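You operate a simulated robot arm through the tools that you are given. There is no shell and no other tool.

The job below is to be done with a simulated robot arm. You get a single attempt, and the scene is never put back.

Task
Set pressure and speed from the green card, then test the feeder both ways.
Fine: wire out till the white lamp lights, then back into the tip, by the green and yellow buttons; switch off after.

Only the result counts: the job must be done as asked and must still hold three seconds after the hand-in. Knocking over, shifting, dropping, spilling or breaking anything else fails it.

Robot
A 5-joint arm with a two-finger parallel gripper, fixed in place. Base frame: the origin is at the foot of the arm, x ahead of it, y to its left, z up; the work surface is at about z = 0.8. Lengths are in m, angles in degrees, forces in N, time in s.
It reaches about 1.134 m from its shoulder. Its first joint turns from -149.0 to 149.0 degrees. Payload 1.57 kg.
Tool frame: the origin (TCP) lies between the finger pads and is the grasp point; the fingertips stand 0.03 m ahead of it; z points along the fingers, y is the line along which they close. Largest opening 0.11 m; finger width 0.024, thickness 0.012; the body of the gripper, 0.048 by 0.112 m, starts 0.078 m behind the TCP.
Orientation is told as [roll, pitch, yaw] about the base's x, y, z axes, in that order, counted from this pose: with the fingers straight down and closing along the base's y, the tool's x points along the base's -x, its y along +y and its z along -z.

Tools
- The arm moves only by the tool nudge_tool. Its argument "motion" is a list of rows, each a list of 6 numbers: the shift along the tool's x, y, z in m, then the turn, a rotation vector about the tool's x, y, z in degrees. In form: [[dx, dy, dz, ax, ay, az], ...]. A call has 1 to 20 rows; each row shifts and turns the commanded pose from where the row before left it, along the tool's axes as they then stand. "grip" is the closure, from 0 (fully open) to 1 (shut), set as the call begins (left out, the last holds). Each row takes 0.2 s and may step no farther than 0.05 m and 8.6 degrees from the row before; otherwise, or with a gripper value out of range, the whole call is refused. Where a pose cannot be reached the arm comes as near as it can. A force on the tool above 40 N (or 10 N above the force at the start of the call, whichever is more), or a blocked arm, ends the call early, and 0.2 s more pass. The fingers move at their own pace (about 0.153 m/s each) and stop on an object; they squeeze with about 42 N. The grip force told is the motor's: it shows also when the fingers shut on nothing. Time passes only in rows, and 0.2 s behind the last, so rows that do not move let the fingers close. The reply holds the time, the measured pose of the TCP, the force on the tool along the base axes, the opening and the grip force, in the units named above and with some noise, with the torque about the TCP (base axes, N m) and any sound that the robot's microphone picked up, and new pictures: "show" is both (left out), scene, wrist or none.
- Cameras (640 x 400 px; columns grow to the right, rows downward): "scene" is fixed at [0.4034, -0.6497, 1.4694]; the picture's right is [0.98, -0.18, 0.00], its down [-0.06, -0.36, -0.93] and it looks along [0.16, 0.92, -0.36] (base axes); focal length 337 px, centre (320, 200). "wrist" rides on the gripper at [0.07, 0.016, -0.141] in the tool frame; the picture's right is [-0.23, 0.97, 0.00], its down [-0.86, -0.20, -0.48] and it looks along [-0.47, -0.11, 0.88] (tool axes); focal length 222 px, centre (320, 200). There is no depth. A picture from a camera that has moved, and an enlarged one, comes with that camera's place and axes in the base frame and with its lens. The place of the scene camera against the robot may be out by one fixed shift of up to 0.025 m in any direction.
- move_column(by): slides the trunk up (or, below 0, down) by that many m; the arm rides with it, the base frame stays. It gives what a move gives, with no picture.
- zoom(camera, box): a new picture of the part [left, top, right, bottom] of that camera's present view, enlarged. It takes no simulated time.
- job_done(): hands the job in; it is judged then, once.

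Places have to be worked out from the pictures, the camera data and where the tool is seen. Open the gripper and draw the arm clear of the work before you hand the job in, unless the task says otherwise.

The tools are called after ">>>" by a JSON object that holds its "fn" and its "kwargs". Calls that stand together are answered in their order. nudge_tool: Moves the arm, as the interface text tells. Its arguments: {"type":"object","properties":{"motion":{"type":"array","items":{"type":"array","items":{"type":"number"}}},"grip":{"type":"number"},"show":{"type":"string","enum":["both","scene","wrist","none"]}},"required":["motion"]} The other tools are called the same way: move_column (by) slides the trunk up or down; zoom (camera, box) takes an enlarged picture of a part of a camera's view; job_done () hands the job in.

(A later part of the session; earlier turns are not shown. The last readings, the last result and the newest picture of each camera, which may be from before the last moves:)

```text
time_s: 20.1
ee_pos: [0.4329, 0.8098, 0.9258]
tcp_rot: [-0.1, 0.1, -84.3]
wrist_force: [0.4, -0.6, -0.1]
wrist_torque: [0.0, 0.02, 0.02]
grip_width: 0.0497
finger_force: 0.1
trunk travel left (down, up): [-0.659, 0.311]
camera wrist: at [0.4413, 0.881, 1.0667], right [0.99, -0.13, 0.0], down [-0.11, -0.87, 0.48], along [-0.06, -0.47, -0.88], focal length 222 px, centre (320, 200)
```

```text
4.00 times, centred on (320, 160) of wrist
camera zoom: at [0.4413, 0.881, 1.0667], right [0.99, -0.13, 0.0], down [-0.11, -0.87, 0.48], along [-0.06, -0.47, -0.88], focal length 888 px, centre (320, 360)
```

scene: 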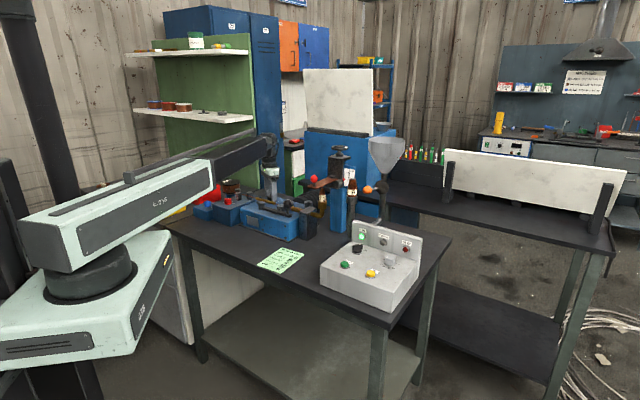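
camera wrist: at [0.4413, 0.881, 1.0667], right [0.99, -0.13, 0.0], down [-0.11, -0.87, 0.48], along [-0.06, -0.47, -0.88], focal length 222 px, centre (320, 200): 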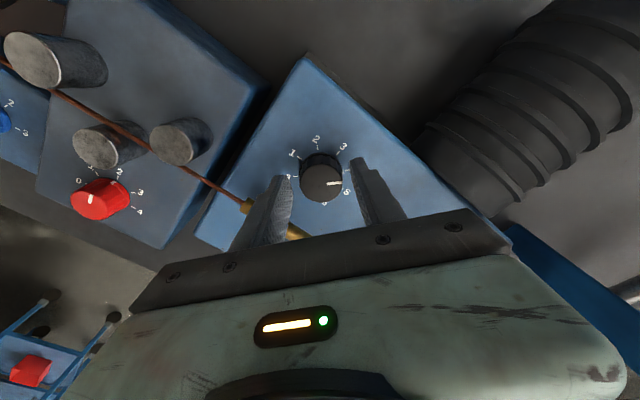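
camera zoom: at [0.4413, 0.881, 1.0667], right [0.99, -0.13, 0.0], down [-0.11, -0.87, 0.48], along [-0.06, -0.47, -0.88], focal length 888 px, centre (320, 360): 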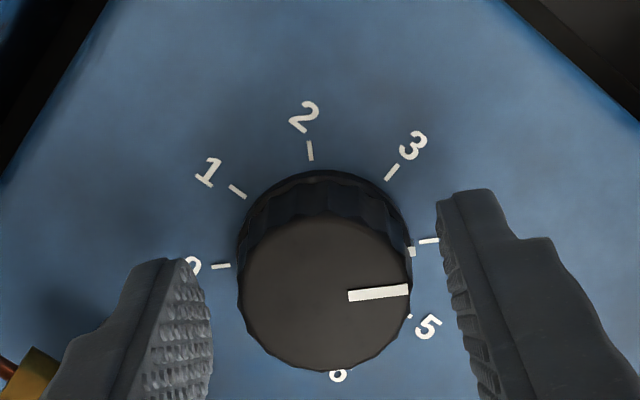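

The mark now reads within about 2° of 4, the same small viewing bias it showed at 1, so the dial has detents and has settled on 4. I'll raise straight up clear of the feeder.

>>> {"fn": "move_column", "kwargs": {"by": 0.2}}

>>> {"fn": "nudge_tool", "kwargs": {"motion": [[0, 0, 0, 0, 0, -8.5], [0, 0, 0, 0, 0, -8.5], [0, 0, 0, 0, 0, -8.5], [0, 0, 0, 0, 0, -8.5], [0, 0, 0, 0, 0, -8.5], [0, 0, 0, 0, 0, -8.5], [0, 0, 0, 0, 0, -8.5], [0, 0, 0, 0, 0, -8.5], [0, 0, 0, 0, 0, -8.5], [0, 0, 0, 0, 0, -8]]}}

>>> {"fn": "zoom", "kwargs": {"camera": "wrist", "box": [280, 90, 360, 150]}}

```text
time_s: 22.2
ee_pos: [0.4323, 0.8088, 1.1248]
tcp_rot: [0.0, 0.1, -84.3]
wrist_force: [0.8, 0.2, 0.0]
wrist_torque: [0.0, -0.04, 0.03]
grip_width: 0.0496
finger_force: 0.1
trunk travel left (down, up): [-0.859, 0.111]
```

```text
time_s: 24.4
ee_pos: [0.4325, 0.8104, 1.1257]
tcp_rot: [0.0, 0.0, 0.4]
wrist_force: [-0.2, 0.3, 0.2]
wrist_torque: [0.01, 0.01, 0.0]
grip_width: 0.0497
finger_force: 0.1
trunk travel left (down, up): [-0.859, 0.111]
camera wrist: at [0.3622, 0.8259, 1.2667], right [0.22, 0.98, 0.0], down [0.86, -0.19, 0.48], along [0.47, -0.11, -0.88], focal length 222 px, centre (320, 200)
```

scene: 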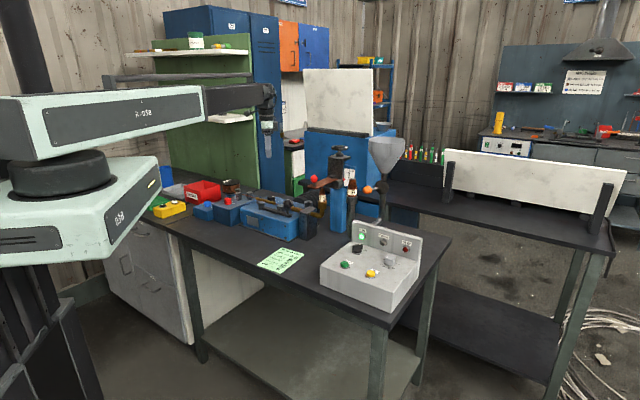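
wrist: 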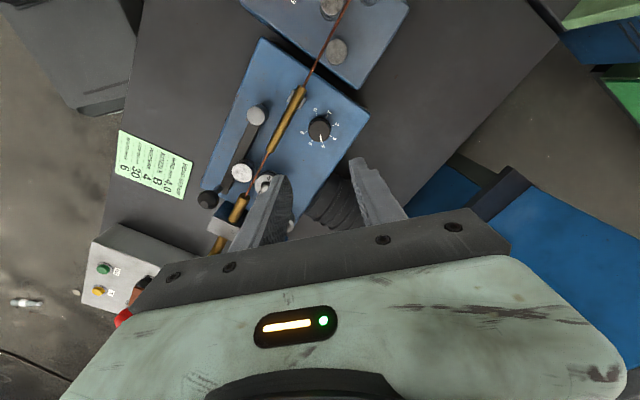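

```text
6.67 times, centred on (320, 120) of wrist
camera zoom: at [0.3622, 0.8259, 1.2667], right [0.22, 0.98, 0.0], down [0.86, -0.19, 0.48], along [0.47, -0.11, -0.88], focal length 1481 px, centre (320, 733)
```

zoom: 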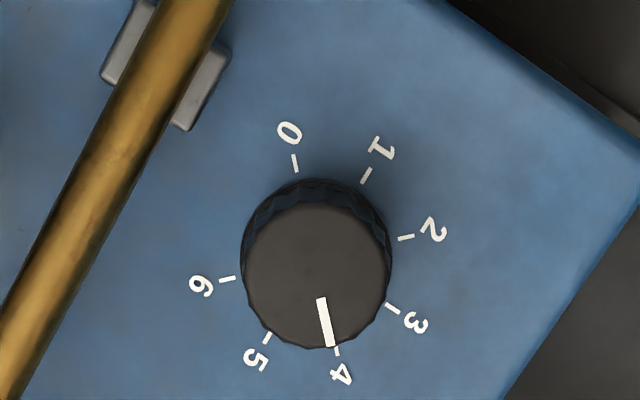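

The pressure dial clearly points at 4. Next I'll move over to the control box, keeping well away from the gauge post.

>>> {"fn": "nudge_tool", "kwargs": {"motion": [[0, -0.049, 0, 0, 0, 0], [0, -0.049, 0, 0, 0, 0], [0, -0.049, 0, 0, 0, 0], [0, -0.049, 0, 0, 0, 0], [0, -0.049, 0, 0, 0, 0], [0, -0.049, 0, 0, 0, 0], [0, -0.049, 0, 0, 0, 0], [0, -0.049, 0, 0, 0, 0], [0, -0.049, 0, 0, 0, 0], [0, -0.049, 0, 0, 0, 0], [0, -0.049, 0, 0, 0, 0], [-0.047, 0, 0, 0, 0, 0], [-0.047, 0, 0, 0, 0, 0], [-0.047, 0, 0, 0, 0, 0], [-0.046, 0, 0, 0, 0, 0]]}}

```text
time_s: 27.6
ee_pos: [0.6636, 0.2991, 1.1269]
tcp_rot: [0.0, 0.2, 0.3]
wrist_force: [-0.3, -0.3, 0.4]
wrist_torque: [-0.06, -0.03, -0.02]
grip_width: 0.0496
finger_force: 0.0
out of reach, approached as far as the arm can: row 10, 11
trunk travel left (down, up): [-0.859, 0.111]
camera wrist: at [0.593, 0.3165, 1.2665], right [0.22, 0.97, 0.0], down [0.86, -0.2, 0.48], along [0.46, -0.11, -0.88], focal length 222 px, centre (320, 200)
```

scene: 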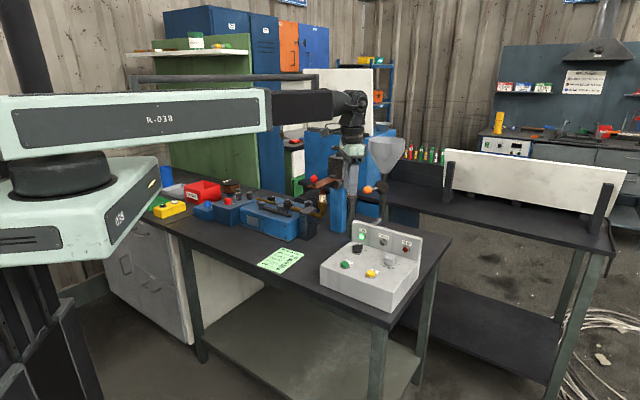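
wrist: 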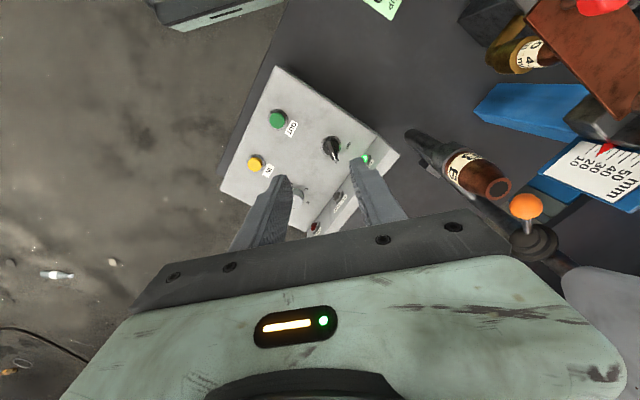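

The control box is in view beneath the gripper. I'll zoom for the knob, switch and buttons.

>>> {"fn": "zoom", "kwargs": {"camera": "wrist", "box": [220, 60, 420, 250]}}

>>> {"fn": "zoom", "kwargs": {"camera": "scene", "box": [340, 220, 430, 285]}}

>>> {"fn": "zoom", "kwargs": {"camera": "wrist", "box": [460, 0, 640, 220]}}

```text
2.11 times, centred on (320, 155) of wrist
camera zoom: at [0.593, 0.3165, 1.2665], right [0.22, 0.97, 0.0], down [0.86, -0.2, 0.48], along [0.46, -0.11, -0.88], focal length 468 px, centre (320, 295)
```

zoom: 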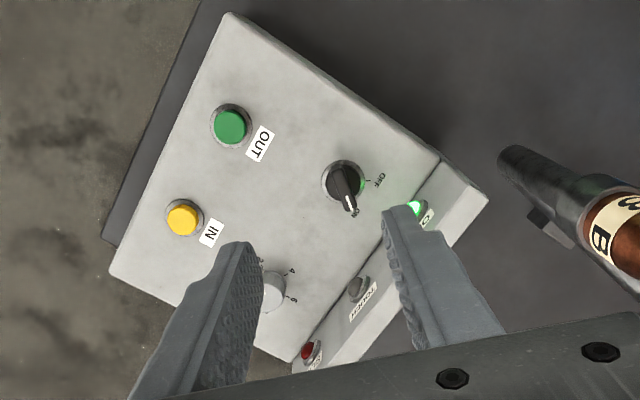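

```text
6.15 times, centred on (385, 252) of scene
camera zoom: at [0.4034, -0.6497, 1.4694], right [0.98, -0.18, 0.0], down [-0.06, -0.36, -0.93], along [0.16, 0.92, -0.36], focal length 2074 px, centre (-80, -123)
```

zoom: 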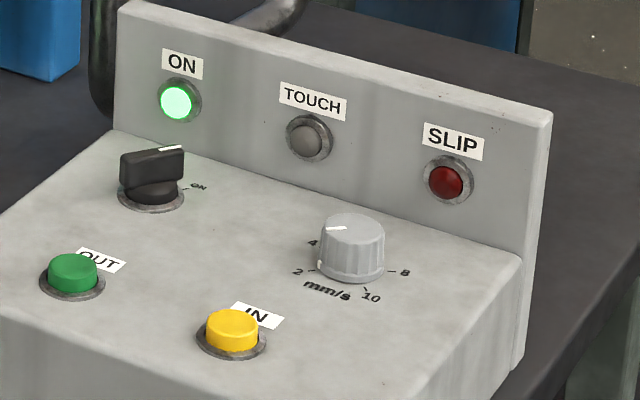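

```text
1.82 times, centred on (550, 110) of wrist
camera zoom: at [0.593, 0.3165, 1.2665], right [0.22, 0.97, 0.0], down [0.86, -0.2, 0.48], along [0.46, -0.11, -0.88], focal length 404 px, centre (-98, 364)
```

zoom: 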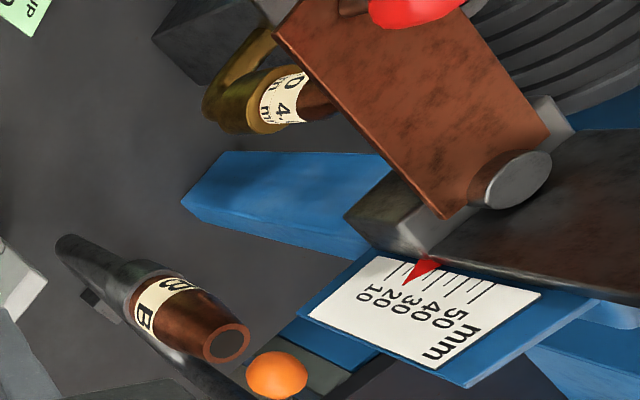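

The ON lamp is lit, TOUCH and SLIP are off. The speed knob is near (0.775, 0.233) but hidden by a finger, so I'll shift forward and right to view everything.

>>> {"fn": "nudge_tool", "kwargs": {"motion": [[-0.029, -0.033, 0, 0, 0, 0], [-0.029, -0.033, 0, 0, 0, 0], [-0.029, -0.033, 0, 0, 0, 0]], "show": "wrist"}}

>>> {"fn": "zoom", "kwargs": {"camera": "wrist", "box": [270, 10, 430, 170]}}

>>> {"fn": "zoom", "kwargs": {"camera": "wrist", "box": [300, 100, 390, 170]}}

```text
time_s: 28.4
ee_pos: [0.7516, 0.2025, 1.1266]
tcp_rot: [0.0, 0.1, 0.2]
wrist_force: [-0.2, -0.2, -0.3]
wrist_torque: [0.01, 0.01, -0.02]
grip_width: 0.0496
finger_force: 0.0
out of reach, approached as far as the arm can: row 1
trunk travel left (down, up): [-0.859, 0.111]
camera wrist: at [0.6807, 0.2188, 1.2667], right [0.22, 0.97, 0.0], down [0.86, -0.2, 0.48], along [0.47, -0.11, -0.88], focal length 222 px, centre (320, 200)
```

wrist: 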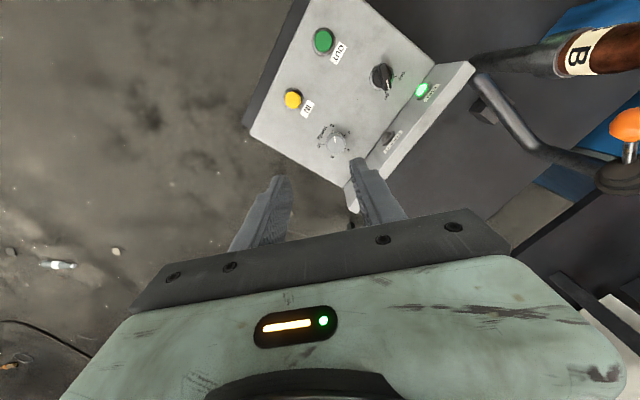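

```text
2.50 times, centred on (350, 90) of wrist
camera zoom: at [0.6807, 0.2188, 1.2667], right [0.22, 0.97, 0.0], down [0.86, -0.2, 0.48], along [0.47, -0.11, -0.88], focal length 555 px, centre (245, 475)
```

zoom: 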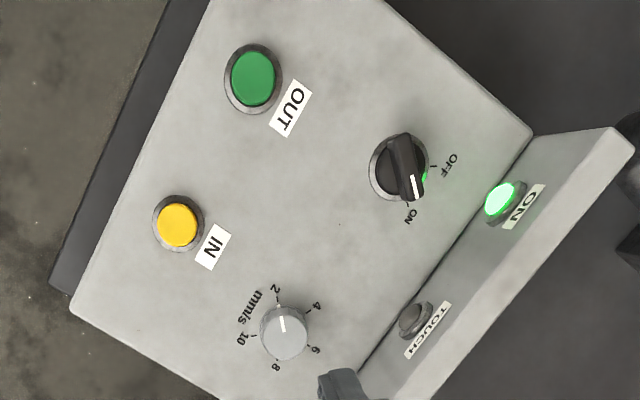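

```text
5.71 times, centred on (345, 135) of wrist
camera zoom: at [0.6807, 0.2188, 1.2667], right [0.22, 0.97, 0.0], down [0.86, -0.2, 0.48], along [0.47, -0.11, -0.88], focal length 1269 px, centre (177, 571)
```

zoom: 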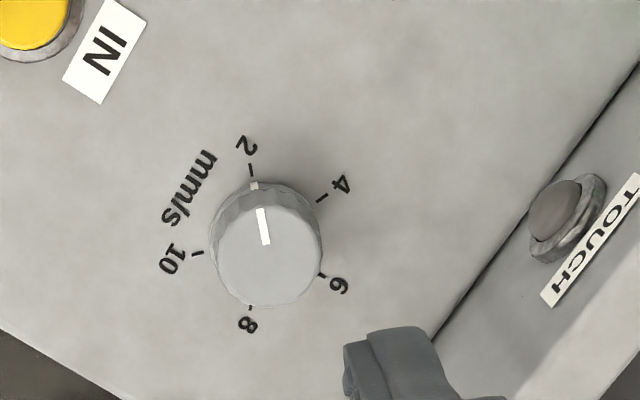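

The speed knob is exactly at 2, with 67.5° per label, so 6 is 135° clockwise. The box top is around z≈0.866 and the knob axis near (0.786, 0.2225). I'll move above it with the yaw set to +30° so the whole turn fits.

>>> {"fn": "nudge_tool", "kwargs": {"motion": [[-0.0343, 0.02, 0, 0, 0, 0], [0, 0, 0, 0, 0, -7.5], [0, 0, 0, 0, 0, -7.5], [0, 0, 0, 0, 0, -7.5], [0, 0, 0, 0, 0, -7.5]], "grip": 0.4, "show": "none"}}

>>> {"fn": "move_column", "kwargs": {"by": -0.12}}

>>> {"fn": "nudge_tool", "kwargs": {"motion": [[0, 0, 0, 0, 0, 0]]}}

>>> {"fn": "zoom", "kwargs": {"camera": "wrist", "box": [270, 100, 370, 180]}}

```text
time_s: 29.6
ee_pos: [0.7855, 0.2233, 1.1261]
tcp_rot: [0.1, -0.1, 30.3]
wrist_force: [0.6, 0.0, 0.3]
wrist_torque: [0.0, 0.03, 0.0]
grip_width: 0.0659
finger_force: 0.0
trunk travel left (down, up): [-0.859, 0.111]
```

```text
time_s: 31.1
ee_pos: [0.7852, 0.2236, 1.0065]
tcp_rot: [0.1, 0.1, 30.2]
wrist_force: [-0.3, -0.4, -0.1]
wrist_torque: [0.0, 0.02, 0.0]
grip_width: 0.0659
finger_force: 0.0
trunk travel left (down, up): [-0.739, 0.231]
```

```text
time_s: 31.5
ee_pos: [0.7838, 0.2226, 1.0053]
tcp_rot: [0.1, 0.0, 30.1]
wrist_force: [0.9, -0.5, 0.0]
wrist_torque: [0.01, -0.01, -0.01]
grip_width: 0.066
finger_force: 0.1
trunk travel left (down, up): [-0.739, 0.231]
camera wrist: at [0.716, 0.203, 1.1467], right [-0.29, 0.96, 0.0], down [0.84, 0.26, 0.48], along [0.46, 0.14, -0.88], focal length 222 px, centre (320, 200)
```

scene: 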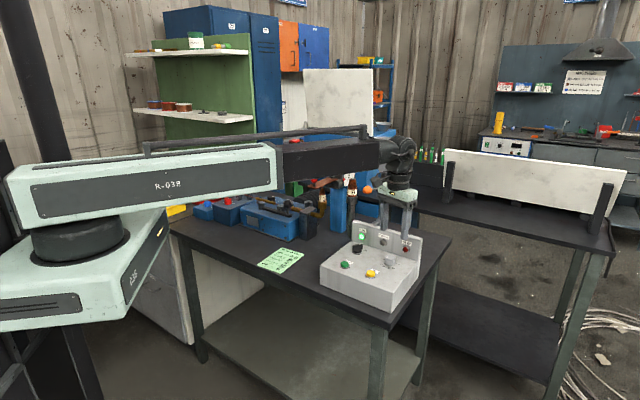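
wrist: 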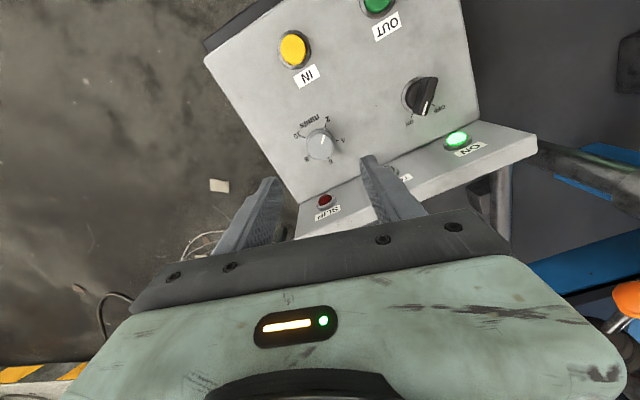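

```text
5.00 times, centred on (320, 140) of wrist
camera zoom: at [0.716, 0.203, 1.1467], right [-0.29, 0.96, 0.0], down [0.84, 0.26, 0.48], along [0.46, 0.14, -0.88], focal length 1111 px, centre (320, 500)
```

zoom: 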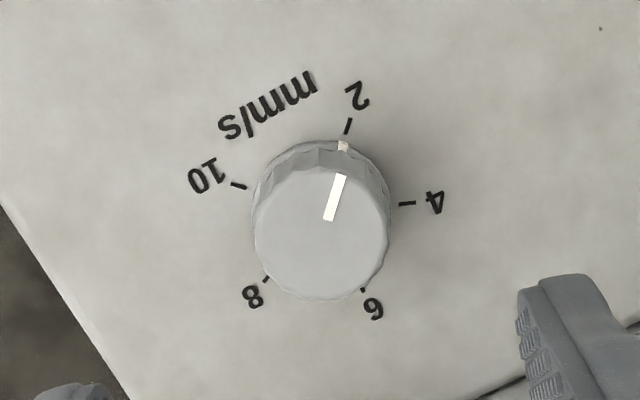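

The gripper axis is within about 1.5 mm of the speed knob. I'll descend 0.07 to just above the knob top and re-measure.

>>> {"fn": "move_column", "kwargs": {"by": -0.07}}

>>> {"fn": "nudge_tool", "kwargs": {"motion": [[0, 0, 0, 0, 0, 0]], "show": "wrist"}}

>>> {"fn": "zoom", "kwargs": {"camera": "wrist", "box": [260, 110, 380, 210]}}

```text
time_s: 32.6
ee_pos: [0.7847, 0.223, 0.9367]
tcp_rot: [0.1, 0.0, 30.1]
wrist_force: [0.7, 0.2, 0.4]
wrist_torque: [0.01, 0.0, -0.01]
grip_width: 0.0661
finger_force: 0.0
trunk travel left (down, up): [-0.669, 0.301]
```

```text
time_s: 33.0
ee_pos: [0.7846, 0.2237, 0.9354]
tcp_rot: [0.2, 0.0, 30.2]
wrist_force: [0.6, -0.2, 0.4]
wrist_torque: [0.01, 0.02, -0.01]
grip_width: 0.0661
finger_force: 0.0
trunk travel left (down, up): [-0.669, 0.301]
camera wrist: at [0.716, 0.203, 1.0767], right [-0.29, 0.96, 0.0], down [0.84, 0.26, 0.48], along [0.46, 0.14, -0.88], focal length 222 px, centre (320, 200)
```

wrist: 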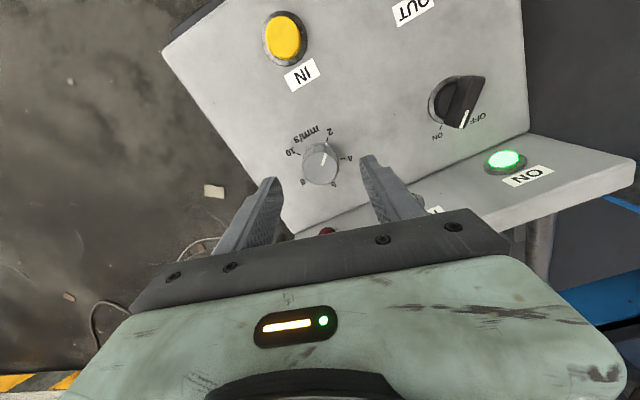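

```text
4.00 times, centred on (320, 160) of wrist
camera zoom: at [0.716, 0.203, 1.0767], right [-0.29, 0.96, 0.0], down [0.84, 0.26, 0.48], along [0.46, 0.14, -0.88], focal length 888 px, centre (320, 360)
```

zoom: 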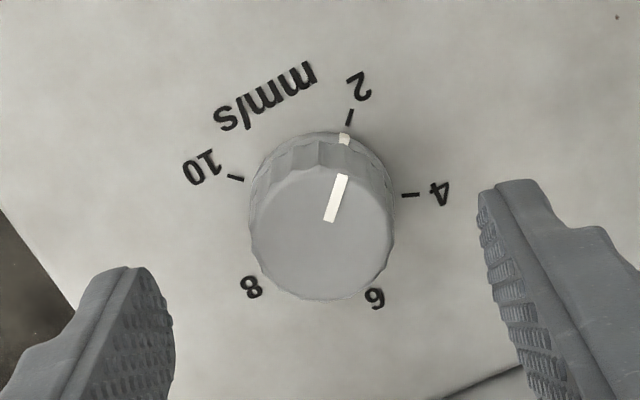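

The box top is about z≈0.8695 and centring is within a millimetre. I'll lower 0.029 and close on the knob.

>>> {"fn": "move_column", "kwargs": {"by": -0.029}}

>>> {"fn": "nudge_tool", "kwargs": {"motion": [[0.0005, 0, 0, 0, 0, 0], [0, 0, 0, 0, 0, 0], [0, 0, 0, 0, 0, 0], [0, 0, 0, 0, 0, 0]], "grip": 1, "show": "wrist"}}

>>> {"fn": "zoom", "kwargs": {"camera": "wrist", "box": [240, 100, 400, 220]}}

```text
time_s: 33.8
ee_pos: [0.7848, 0.2232, 0.9065]
tcp_rot: [0.1, 0.0, 30.2]
wrist_force: [0.2, 0.3, 1.1]
wrist_torque: [0.01, -0.03, 0.02]
grip_width: 0.066
finger_force: 0.0
trunk travel left (down, up): [-0.64, 0.33]
```

```text
time_s: 34.8
ee_pos: [0.7843, 0.2238, 0.907]
tcp_rot: [0.1, -0.1, 30.2]
wrist_force: [3.9, 11.1, 5.3]
wrist_torque: [0.5, -0.15, -0.01]
grip_width: 0.0332
finger_force: 40.8
trunk travel left (down, up): [-0.64, 0.33]
camera wrist: at [0.715, 0.2039, 1.0476], right [-0.29, 0.96, 0.0], down [0.84, 0.26, 0.48], along [0.46, 0.14, -0.88], focal length 222 px, centre (320, 200)
```

wrist: 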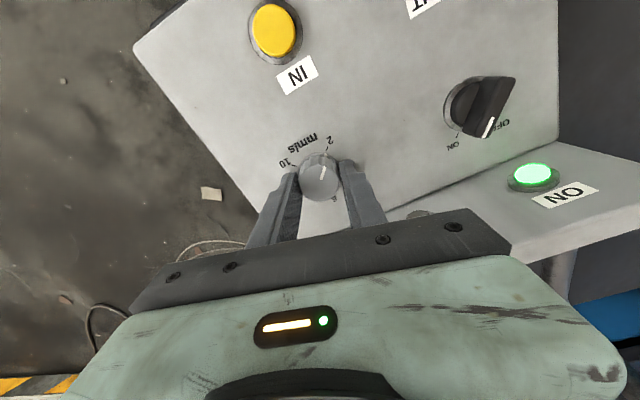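

```text
3.33 times, centred on (320, 160) of wrist
camera zoom: at [0.715, 0.2039, 1.0476], right [-0.29, 0.96, 0.0], down [0.84, 0.26, 0.48], along [0.46, 0.14, -0.88], focal length 740 px, centre (320, 333)
```

zoom: 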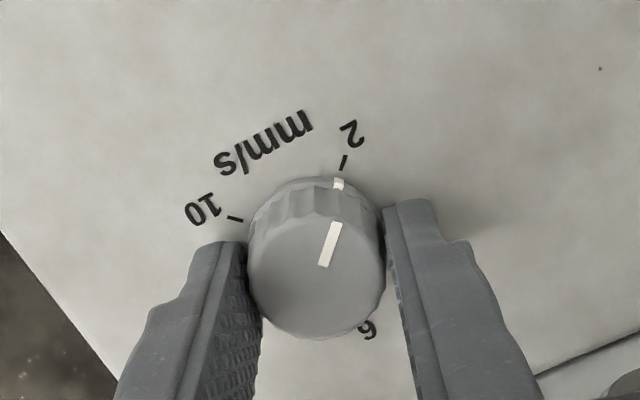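

The knob is held at 33 mm with an 11 N offset force in +y. I'll ease about 1 mm that way and begin turning.

>>> {"fn": "nudge_tool", "kwargs": {"motion": [[-0.0007, 0.0008, 0, 0, 0, 0], [0, 0, 0, 0, 0, 0]], "show": "none"}}

>>> {"fn": "nudge_tool", "kwargs": {"motion": [[0, 0, 0, 0, 0, 8.4375], [0, 0, 0, 0, 0, 8.4375], [0, 0, 0, 0, 0, 8.4375], [0, 0, 0, 0, 0, 8.4375]], "show": "wrist"}}

```text
time_s: 35.4
ee_pos: [0.7837, 0.2256, 0.9069]
tcp_rot: [0.0, 0.1, 30.2]
wrist_force: [1.0, 7.0, 0.8]
wrist_torque: [0.64, -0.63, -0.05]
grip_width: 0.0328
finger_force: 40.9
trunk travel left (down, up): [-0.64, 0.33]
```

```text
time_s: 36.4
ee_pos: [0.7844, 0.2227, 0.9067]
tcp_rot: [-0.1, 0.2, -3.8]
wrist_force: [-2.5, -6.7, -4.4]
wrist_torque: [-0.24, 0.0, -0.01]
grip_width: 0.0329
finger_force: 41.5
trunk travel left (down, up): [-0.64, 0.33]
camera wrist: at [0.7156, 0.2443, 1.0477], right [0.29, 0.96, 0.0], down [0.84, -0.25, 0.48], along [0.46, -0.14, -0.88], focal length 222 px, centre (320, 200)
```

wrist: 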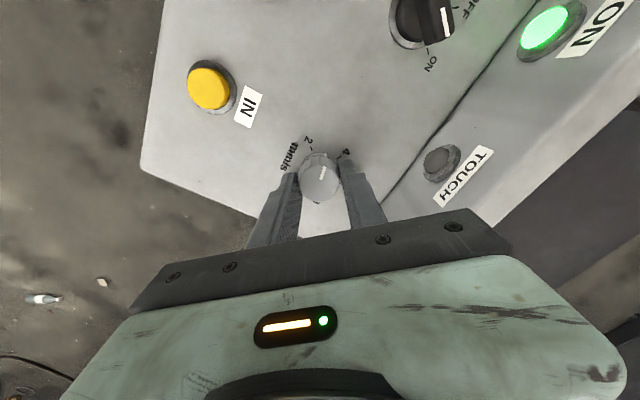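

The knob follows and the forces are small, so I'll continue the turn.

>>> {"fn": "nudge_tool", "kwargs": {"motion": [[0, 0, 0, 0, 0, 8.4375], [0, 0, 0, 0, 0, 8.4375], [0, 0, 0, 0, 0, 8.4375], [0, 0, 0, 0, 0, 8.4375]], "show": "none"}}

>>> {"fn": "nudge_tool", "kwargs": {"motion": [[0, 0, 0, 0, 0, 8.4375], [0, 0, 0, 0, 0, 8.4375], [0, 0, 0, 0, 0, 8.4375], [0, 0, 0, 0, 0, 8.4375]], "show": "wrist"}}

```text
time_s: 37.4
ee_pos: [0.7845, 0.2209, 0.9058]
tcp_rot: [-0.2, 0.2, -37.7]
wrist_force: [-14.2, -29.6, -16.9]
wrist_torque: [-0.48, 0.47, 0.1]
grip_width: 0.0331
finger_force: 40.8
trunk travel left (down, up): [-0.64, 0.33]
```

```text
time_s: 38.2
ee_pos: [0.782, 0.2213, 0.9071]
tcp_rot: [-0.7, -0.1, -62.7]
wrist_force: [-3.7, -6.4, -1.3]
wrist_torque: [-0.86, 0.16, -0.04]
grip_width: 0.0328
finger_force: 41.0
trunk travel left (down, up): [-0.64, 0.33]
stopped in row 4: the force on the tool passed its limit at 50 N (the readings are from after the stop); the commanded pose is now the measured one
camera wrist: at [0.7659, 0.2921, 1.048], right [0.97, 0.24, -0.01], down [0.22, -0.85, 0.48], along [0.11, -0.47, -0.88], focal length 222 px, centre (320, 200)
```

wrist: 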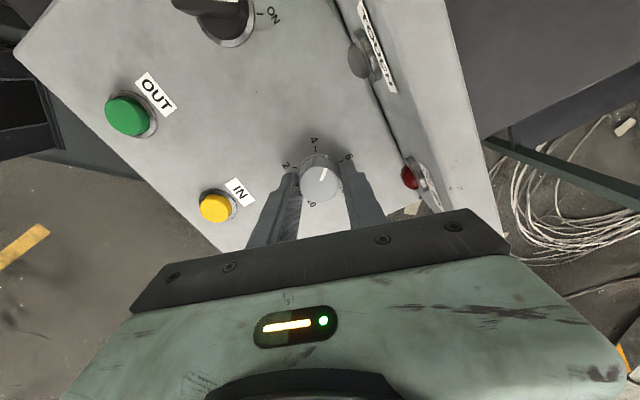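

Off-axis force stopped the turn at yaw −62.7°, about 93° in. I'll open to release the stress, see where the knob settles, and re-centre before continuing.

>>> {"fn": "nudge_tool", "kwargs": {"motion": [[0, 0, 0, 0, 0, 0], [0, 0, 0, 0, 0, 0], [0, 0, 0, 0, 0, 0], [0, 0, 0, 0, 0, 0]], "grip": 0.5}}

>>> {"fn": "zoom", "kwargs": {"camera": "wrist", "box": [260, 120, 380, 220]}}

>>> {"fn": "zoom", "kwargs": {"camera": "scene", "box": [310, 210, 430, 320]}}

```text
time_s: 39.2
ee_pos: [0.783, 0.2224, 0.9068]
tcp_rot: [-0.6, -0.1, -62.8]
wrist_force: [-0.1, -0.5, 0.7]
wrist_torque: [-0.02, 0.02, 0.01]
grip_width: 0.0551
finger_force: 0.0
trunk travel left (down, up): [-0.64, 0.33]
camera wrist: at [0.7659, 0.2934, 1.0474], right [0.97, 0.24, -0.01], down [0.22, -0.85, 0.48], along [0.11, -0.47, -0.88], focal length 222 px, centre (320, 200)
```

scene: 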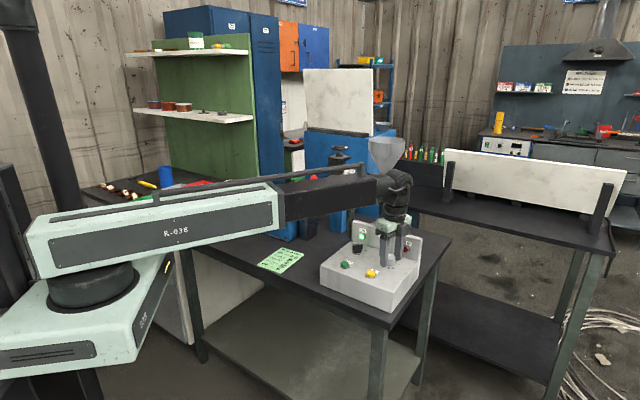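
wrist: 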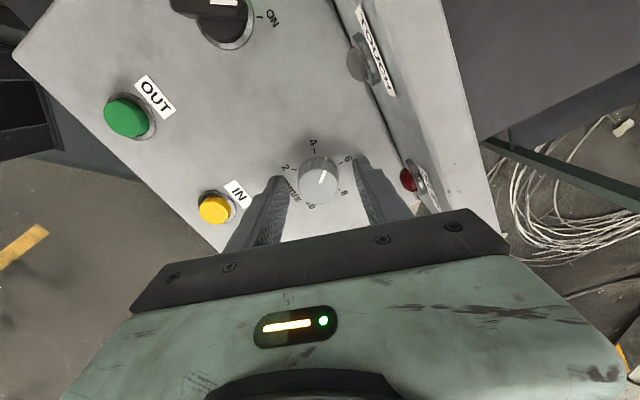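

```text
4.00 times, centred on (320, 170) of wrist
camera zoom: at [0.7659, 0.2934, 1.0474], right [0.97, 0.24, -0.01], down [0.22, -0.85, 0.48], along [0.11, -0.47, -0.88], focal length 888 px, centre (320, 320)
```

zoom: 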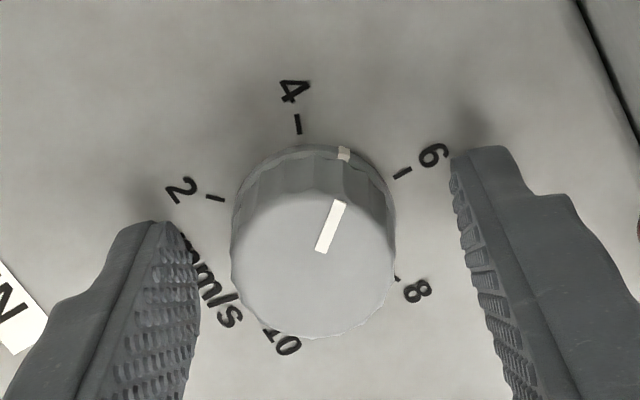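

```text
3.64 times, centred on (370, 265) of scene
camera zoom: at [0.4034, -0.6497, 1.4694], right [0.98, -0.18, 0.0], down [-0.06, -0.36, -0.93], along [0.16, 0.92, -0.36], focal length 1226 px, centre (138, -36)
```

zoom: 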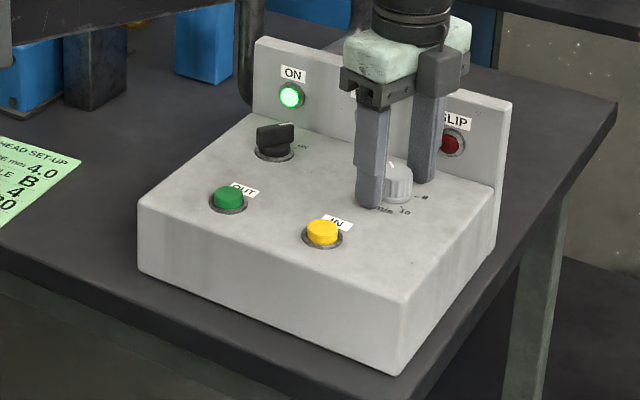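

The control box hasn't moved, and the speed knob is now at about 4.85. The tool axis is off by roughly (−1.4, −2.1) mm, so I'll re-centre, level the tool and regrip.

>>> {"fn": "nudge_tool", "kwargs": {"motion": [[-0.0012, -0.0022, 0, -0.3, 0.58, 0], [0, 0, 0, 0, 0, 0]], "grip": 0.5, "show": "wrist"}}

>>> {"fn": "zoom", "kwargs": {"camera": "wrist", "box": [260, 120, 380, 220]}}

```text
time_s: 39.8
ee_pos: [0.7829, 0.2215, 0.9079]
tcp_rot: [-0.3, 0.5, -62.8]
wrist_force: [0.0, -0.5, -0.2]
wrist_torque: [-0.04, 0.03, -0.01]
grip_width: 0.0548
finger_force: 0.0
trunk travel left (down, up): [-0.64, 0.33]
camera wrist: at [0.7648, 0.2899, 1.0482], right [0.97, 0.24, -0.01], down [0.22, -0.85, 0.47], along [0.11, -0.46, -0.88], focal length 222 px, centre (320, 200)
```

wrist: 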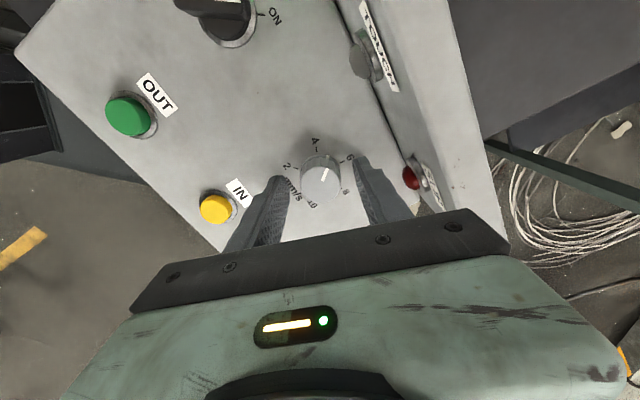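

```text
4.00 times, centred on (320, 170) of wrist
camera zoom: at [0.7648, 0.2899, 1.0482], right [0.97, 0.24, -0.01], down [0.22, -0.85, 0.47], along [0.11, -0.46, -0.88], focal length 888 px, centre (320, 320)
```

zoom: 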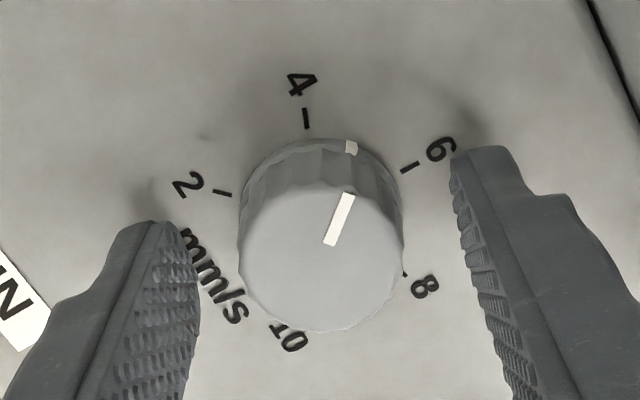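

The knob is now centred within half a millimetre. I'll remove the small pitch tilt and regrip, reading the force.

>>> {"fn": "nudge_tool", "kwargs": {"motion": [[0, 0, 0, -0.44, -0.23, 0], [0, 0, 0, 0, 0, 0]], "grip": 0.5, "show": "none"}}

>>> {"fn": "nudge_tool", "kwargs": {"motion": [[0, 0, 0, 0, 0, 0], [0, 0, 0, 0, 0, 0], [0, 0, 0, 0, 0, 0]], "grip": 1, "show": "wrist"}}

```text
time_s: 40.4
ee_pos: [0.7817, 0.2202, 0.9073]
tcp_rot: [0.2, 0.3, -62.9]
wrist_force: [-0.8, 0.4, -0.2]
wrist_torque: [-0.06, 0.0, 0.0]
grip_width: 0.0547
finger_force: 0.2
trunk travel left (down, up): [-0.64, 0.33]
```

```text
time_s: 41.2
ee_pos: [0.7815, 0.221, 0.9078]
tcp_rot: [0.2, 0.4, -62.9]
wrist_force: [7.8, 2.9, 5.5]
wrist_torque: [0.11, -0.25, -0.01]
grip_width: 0.0329
finger_force: 41.2
trunk travel left (down, up): [-0.64, 0.33]
camera wrist: at [0.7636, 0.2904, 1.048], right [0.97, 0.24, 0.0], down [0.21, -0.85, 0.47], along [0.12, -0.46, -0.88], focal length 222 px, centre (320, 200)
```

wrist: 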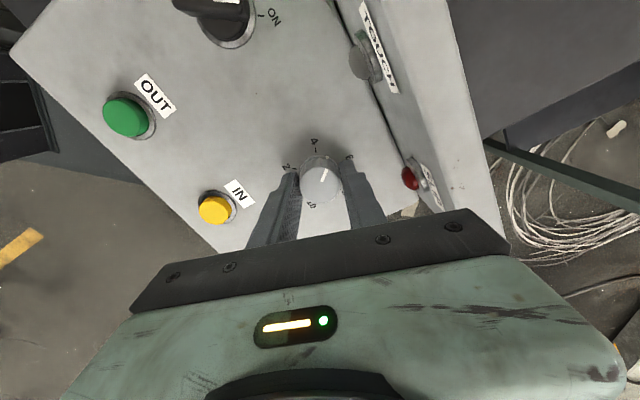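

The grip force offset is small at about 8 N. I'll turn in short batches toward 6, checking the force each time.

>>> {"fn": "nudge_tool", "kwargs": {"motion": [[0, 0, 0, 0, 0, 8.2], [0, 0, 0, 0, 0, 8.2]], "show": "none"}}

```text
time_s: 41.8
ee_pos: [0.7829, 0.2197, 0.9063]
tcp_rot: [0.0, 0.3, -79.3]
wrist_force: [9.4, 4.0, 8.1]
wrist_torque: [-0.4, -0.65, -0.05]
grip_width: 0.0327
finger_force: 40.6
trunk travel left (down, up): [-0.64, 0.33]
```

>>> {"fn": "nudge_tool", "kwargs": {"motion": [[0, 0.0006, 0, 0, 0, 8.2], [0, 0, 0, 0, 0, 8.2]], "show": "none"}}

```text
time_s: 42.4
ee_pos: [0.783, 0.2202, 0.907]
tcp_rot: [-0.2, 0.2, -95.6]
wrist_force: [-4.1, 1.3, -1.4]
wrist_torque: [0.03, 0.09, -0.02]
grip_width: 0.033
finger_force: 41.3
trunk travel left (down, up): [-0.64, 0.33]
```

Forces are low at 32.8° of the remaining ~41°. I'll turn the last 8.2°, then release and look at where it settles.

>>> {"fn": "nudge_tool", "kwargs": {"motion": [[0, 0, 0, 0, 0, 8.2], [0, 0, 0, 0, 0, 0]], "show": "none"}}

>>> {"fn": "nudge_tool", "kwargs": {"motion": [[0, 0, 0, 0, 0, 0], [0, 0, 0, 0, 0, 0], [0, 0, 0, 0, 0, 0], [0, 0, 0, 0, 0, 0], [0, 0, 0, 0, 0, 0]], "grip": 0.5, "show": "wrist"}}

>>> {"fn": "zoom", "kwargs": {"camera": "wrist", "box": [260, 120, 380, 220]}}

```text
time_s: 43.0
ee_pos: [0.7815, 0.2209, 0.908]
tcp_rot: [-0.2, 0.2, -103.8]
wrist_force: [-16.0, 0.2, -12.6]
wrist_torque: [0.62, 0.32, 0.02]
grip_width: 0.0331
finger_force: 41.4
trunk travel left (down, up): [-0.64, 0.33]
```

```text
time_s: 44.2
ee_pos: [0.7831, 0.2209, 0.9071]
tcp_rot: [-0.1, 0.2, -103.8]
wrist_force: [0.4, -0.6, 0.4]
wrist_torque: [0.02, 0.0, 0.0]
grip_width: 0.055
finger_force: 0.1
trunk travel left (down, up): [-0.64, 0.33]
camera wrist: at [0.8139, 0.2843, 1.048], right [0.89, -0.45, 0.0], down [-0.4, -0.79, 0.47], along [-0.22, -0.42, -0.88], focal length 222 px, centre (320, 200)
```

wrist: 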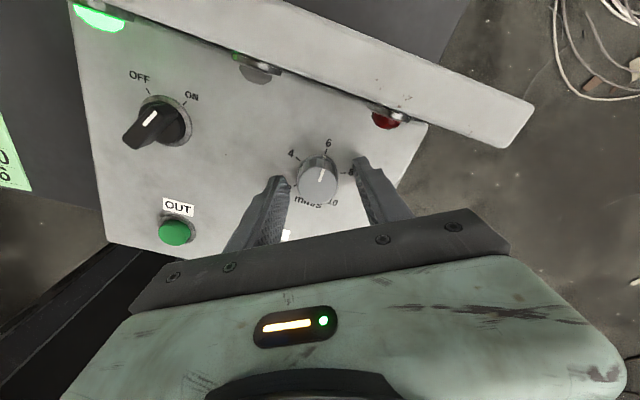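

```text
4.00 times, centred on (320, 170) of wrist
camera zoom: at [0.8139, 0.2843, 1.048], right [0.89, -0.45, 0.0], down [-0.4, -0.79, 0.47], along [-0.22, -0.42, -0.88], focal length 888 px, centre (320, 320)
```

zoom: 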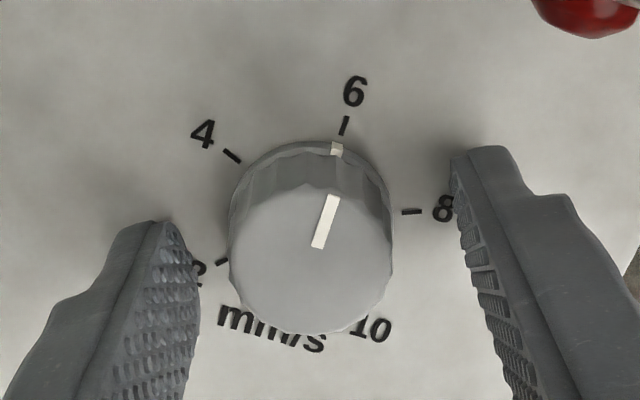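

The mark appears to be on 6 within a couple of degrees. I'll raise up and check again from a more direct angle.

>>> {"fn": "move_column", "kwargs": {"by": 0.16}}

>>> {"fn": "nudge_tool", "kwargs": {"motion": [[0, 0, 0, 0, 0, -8.5], [0, 0, 0, 0, 0, -8.5], [0, 0, 0, 0, 0, -8.5], [0, 0, 0, 0, 0, -8.5], [0, 0, 0, 0, 0, -8.5], [0, 0, 0, 0, 0, -8.5], [0, 0, 0, 0, 0, -8.5], [0, 0, 0, 0, 0, -8.5], [0, 0, 0, 0, 0, -8.5], [0, 0, 0, 0, 0, -8.5], [0, 0, 0, 0, 0, -8.5], [0, 0, 0, 0, 0, -8.5]], "show": "wrist"}}

>>> {"fn": "zoom", "kwargs": {"camera": "wrist", "box": [290, 100, 370, 160]}}

>>> {"fn": "zoom", "kwargs": {"camera": "wrist", "box": [240, 0, 440, 170]}}

```text
time_s: 46.0
ee_pos: [0.7822, 0.2212, 1.0668]
tcp_rot: [-0.1, 0.3, -103.8]
wrist_force: [0.0, -0.6, -0.1]
wrist_torque: [0.02, 0.01, -0.02]
grip_width: 0.0552
finger_force: 0.1
trunk travel left (down, up): [-0.8, 0.17]
```

```text
time_s: 48.6
ee_pos: [0.7821, 0.2214, 1.0672]
tcp_rot: [0.3, 0.0, -1.6]
wrist_force: [0.6, -0.3, -0.2]
wrist_torque: [0.0, 0.01, -0.03]
grip_width: 0.0553
finger_force: 0.1
trunk travel left (down, up): [-0.8, 0.17]
camera wrist: at [0.7129, 0.2392, 1.2077], right [0.26, 0.97, 0.01], down [0.85, -0.23, 0.48], along [0.46, -0.12, -0.88], focal length 222 px, centre (320, 200)
```

wrist: 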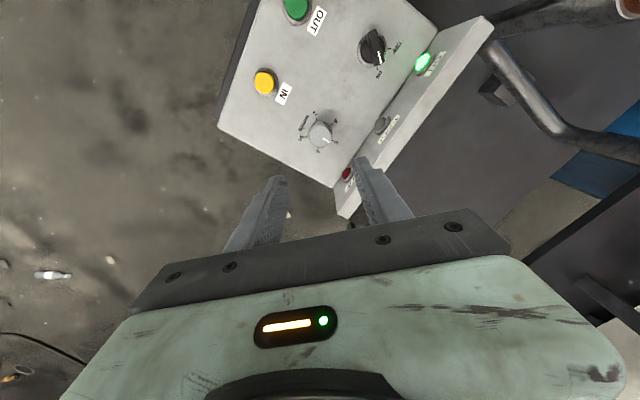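

```text
6.67 times, centred on (330, 130) of wrist
camera zoom: at [0.7129, 0.2392, 1.2077], right [0.26, 0.97, 0.01], down [0.85, -0.23, 0.48], along [0.46, -0.12, -0.88], focal length 1481 px, centre (253, 667)
```

zoom: 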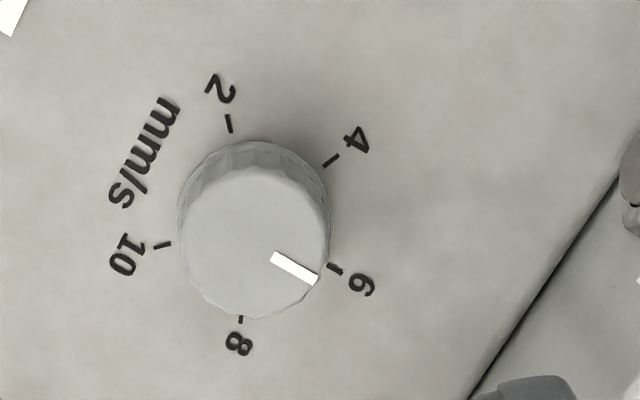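

```text
2.35 times, centred on (340, 85) of wrist
camera zoom: at [0.7129, 0.2392, 1.2077], right [0.26, 0.97, 0.01], down [0.85, -0.23, 0.48], along [0.46, -0.12, -0.88], focal length 523 px, centre (273, 471)
```

zoom: 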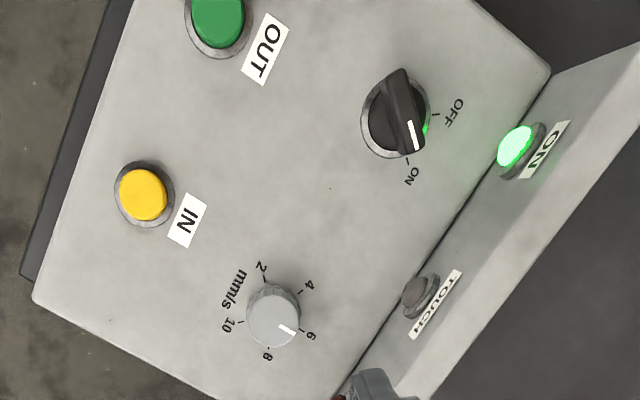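

>>> {"fn": "zoom", "kwargs": {"camera": "wrist", "box": [304, 112, 350, 152]}}

>>> {"fn": "zoom", "kwargs": {"camera": "scene", "box": [375, 240, 405, 275]}}

```text
10.00 times, centred on (327, 132) of wrist
camera zoom: at [0.7129, 0.2392, 1.2077], right [0.26, 0.97, 0.01], down [0.85, -0.23, 0.48], along [0.46, -0.12, -0.88], focal length 2221 px, centre (250, 880)
```

zoom: 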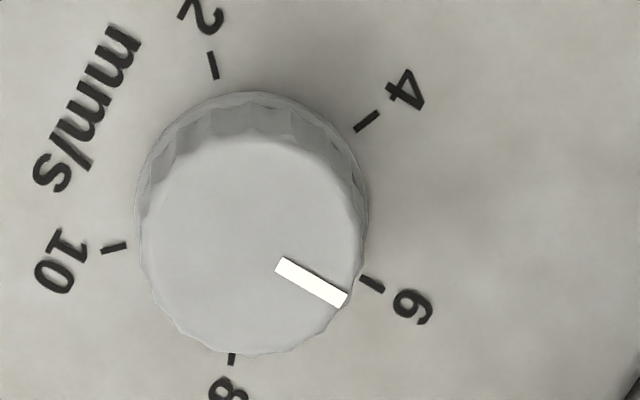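

```text
11.43 times, centred on (390, 258) of scene
camera zoom: at [0.4034, -0.6497, 1.4694], right [0.98, -0.18, 0.0], down [-0.06, -0.36, -0.93], along [0.16, 0.92, -0.36], focal length 3852 px, centre (-480, -457)
```

zoom: 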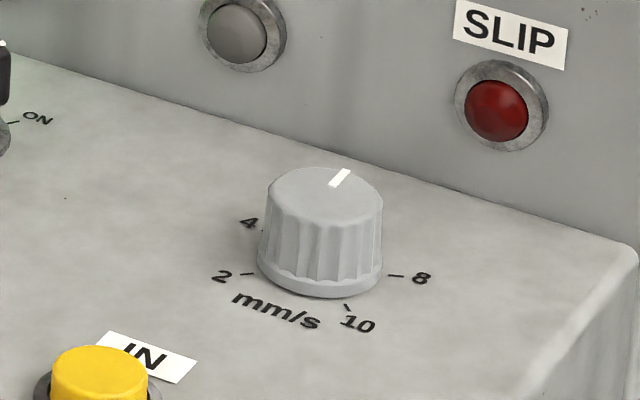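

Speed is at 6, with the mark lined up on the tick. The green OUT button is at about (0.638, 0.232), top z≈0.878. I'll close the fingers to make a presser and move above it with yaw 0, so the TOUCH lamp stays visible to the scene camera.

>>> {"fn": "nudge_tool", "kwargs": {"motion": [[0, 0, 0, 0, 0, -1.6], [0.048, 0.0035, 0, 0, 0, 0], [0.048, 0.0035, 0, 0, 0, 0], [0.048, 0.0035, 0, 0, 0, 0], [0, 0, 0, 0, 0, 0]], "grip": 1}}

>>> {"fn": "zoom", "kwargs": {"camera": "wrist", "box": [240, 80, 400, 200]}}

```text
time_s: 49.8
ee_pos: [0.6397, 0.2316, 1.0662]
tcp_rot: [0.4, 0.1, -0.2]
wrist_force: [0.1, 0.1, -0.1]
wrist_torque: [0.02, 0.0, -0.02]
grip_width: 0.0
finger_force: 21.3
trunk travel left (down, up): [-0.8, 0.17]
camera wrist: at [0.5692, 0.2472, 1.2078], right [0.23, 0.97, 0.01], down [0.85, -0.21, 0.48], along [0.47, -0.11, -0.88], focal length 222 px, centre (320, 200)
```

scene: 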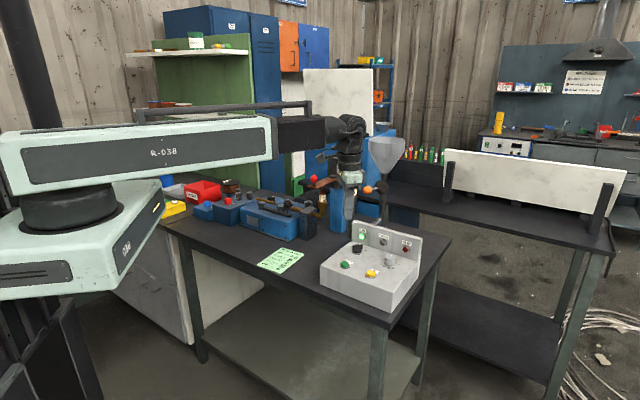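
wrist: 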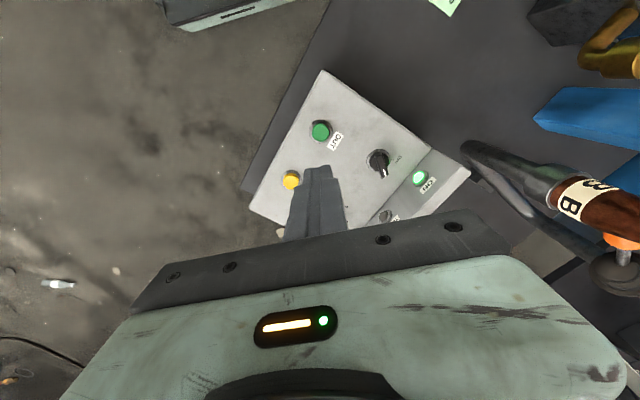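

```text
3.33 times, centred on (320, 140) of wrist
camera zoom: at [0.5692, 0.2472, 1.2078], right [0.23, 0.97, 0.01], down [0.85, -0.21, 0.48], along [0.47, -0.11, -0.88], focal length 740 px, centre (320, 400)
```

zoom: 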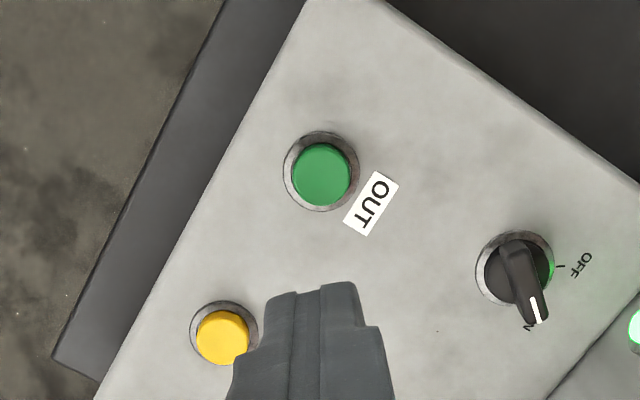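

The fingertip line is about 2 mm off the green cap centre. I'll correct it and lower to just above the button.

>>> {"fn": "nudge_tool", "kwargs": {"motion": [[0.0015, 0.001, 0, 0, 0, 0]], "show": "none"}}

>>> {"fn": "move_column", "kwargs": {"by": -0.147}}

>>> {"fn": "nudge_tool", "kwargs": {"motion": [[0, 0, 0, 0, 0, 0]]}}

>>> {"fn": "zoom", "kwargs": {"camera": "scene", "box": [310, 210, 430, 320]}}

>>> {"fn": "zoom", "kwargs": {"camera": "scene", "box": [295, 160, 345, 215]}}

```text
time_s: 50.2
ee_pos: [0.6383, 0.2313, 1.0669]
tcp_rot: [0.3, 0.1, -0.3]
wrist_force: [-0.5, 0.4, -0.1]
wrist_torque: [0.0, -0.04, -0.04]
grip_width: 0.0
finger_force: 20.9
trunk travel left (down, up): [-0.8, 0.17]
```

```text
time_s: 52.0
ee_pos: [0.6377, 0.2318, 0.9202]
tcp_rot: [0.2, 0.0, -0.2]
wrist_force: [-0.3, 0.4, 0.2]
wrist_torque: [0.0, -0.01, -0.03]
grip_width: 0.0
finger_force: 21.4
trunk travel left (down, up): [-0.653, 0.317]
```

```text
time_s: 52.4
ee_pos: [0.6375, 0.2321, 0.9208]
tcp_rot: [0.3, 0.0, -0.3]
wrist_force: [-0.4, 0.8, -0.2]
wrist_torque: [0.0, -0.01, -0.02]
grip_width: 0.0001
finger_force: 20.9
trunk travel left (down, up): [-0.653, 0.317]
camera wrist: at [0.5674, 0.2486, 1.0608], right [0.23, 0.97, 0.01], down [0.85, -0.21, 0.48], along [0.47, -0.11, -0.88], focal length 222 px, centre (320, 200)
```

scene: 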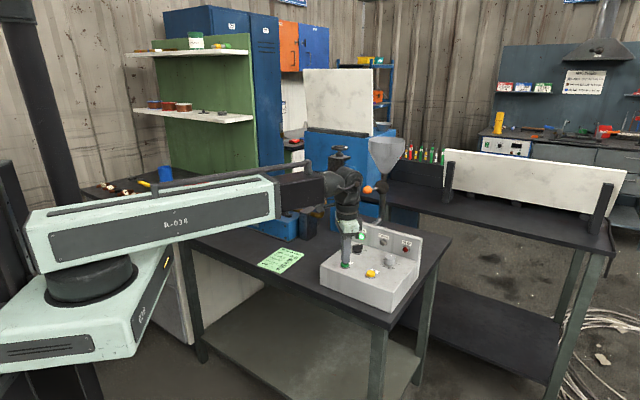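
wrist: 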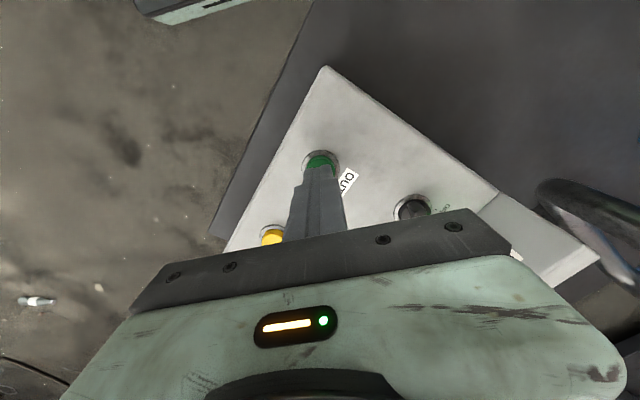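

```text
3.64 times, centred on (370, 265) of scene
camera zoom: at [0.4034, -0.6497, 1.4694], right [0.98, -0.18, 0.0], down [-0.06, -0.36, -0.93], along [0.16, 0.92, -0.36], focal length 1226 px, centre (138, -36)
```

zoom: 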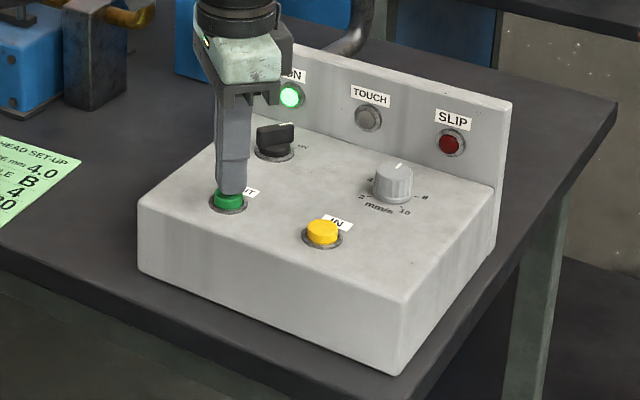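

```text
7.27 times, centred on (320, 188) of scene
camera zoom: at [0.4034, -0.6497, 1.4694], right [0.98, -0.18, 0.0], down [-0.06, -0.36, -0.93], along [0.16, 0.92, -0.36], focal length 2452 px, centre (320, 291)
```

zoom: 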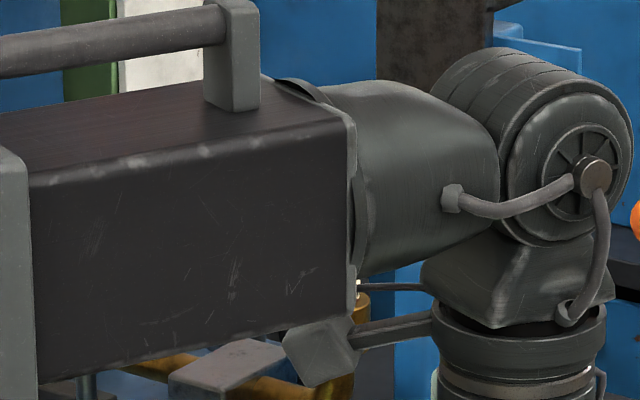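

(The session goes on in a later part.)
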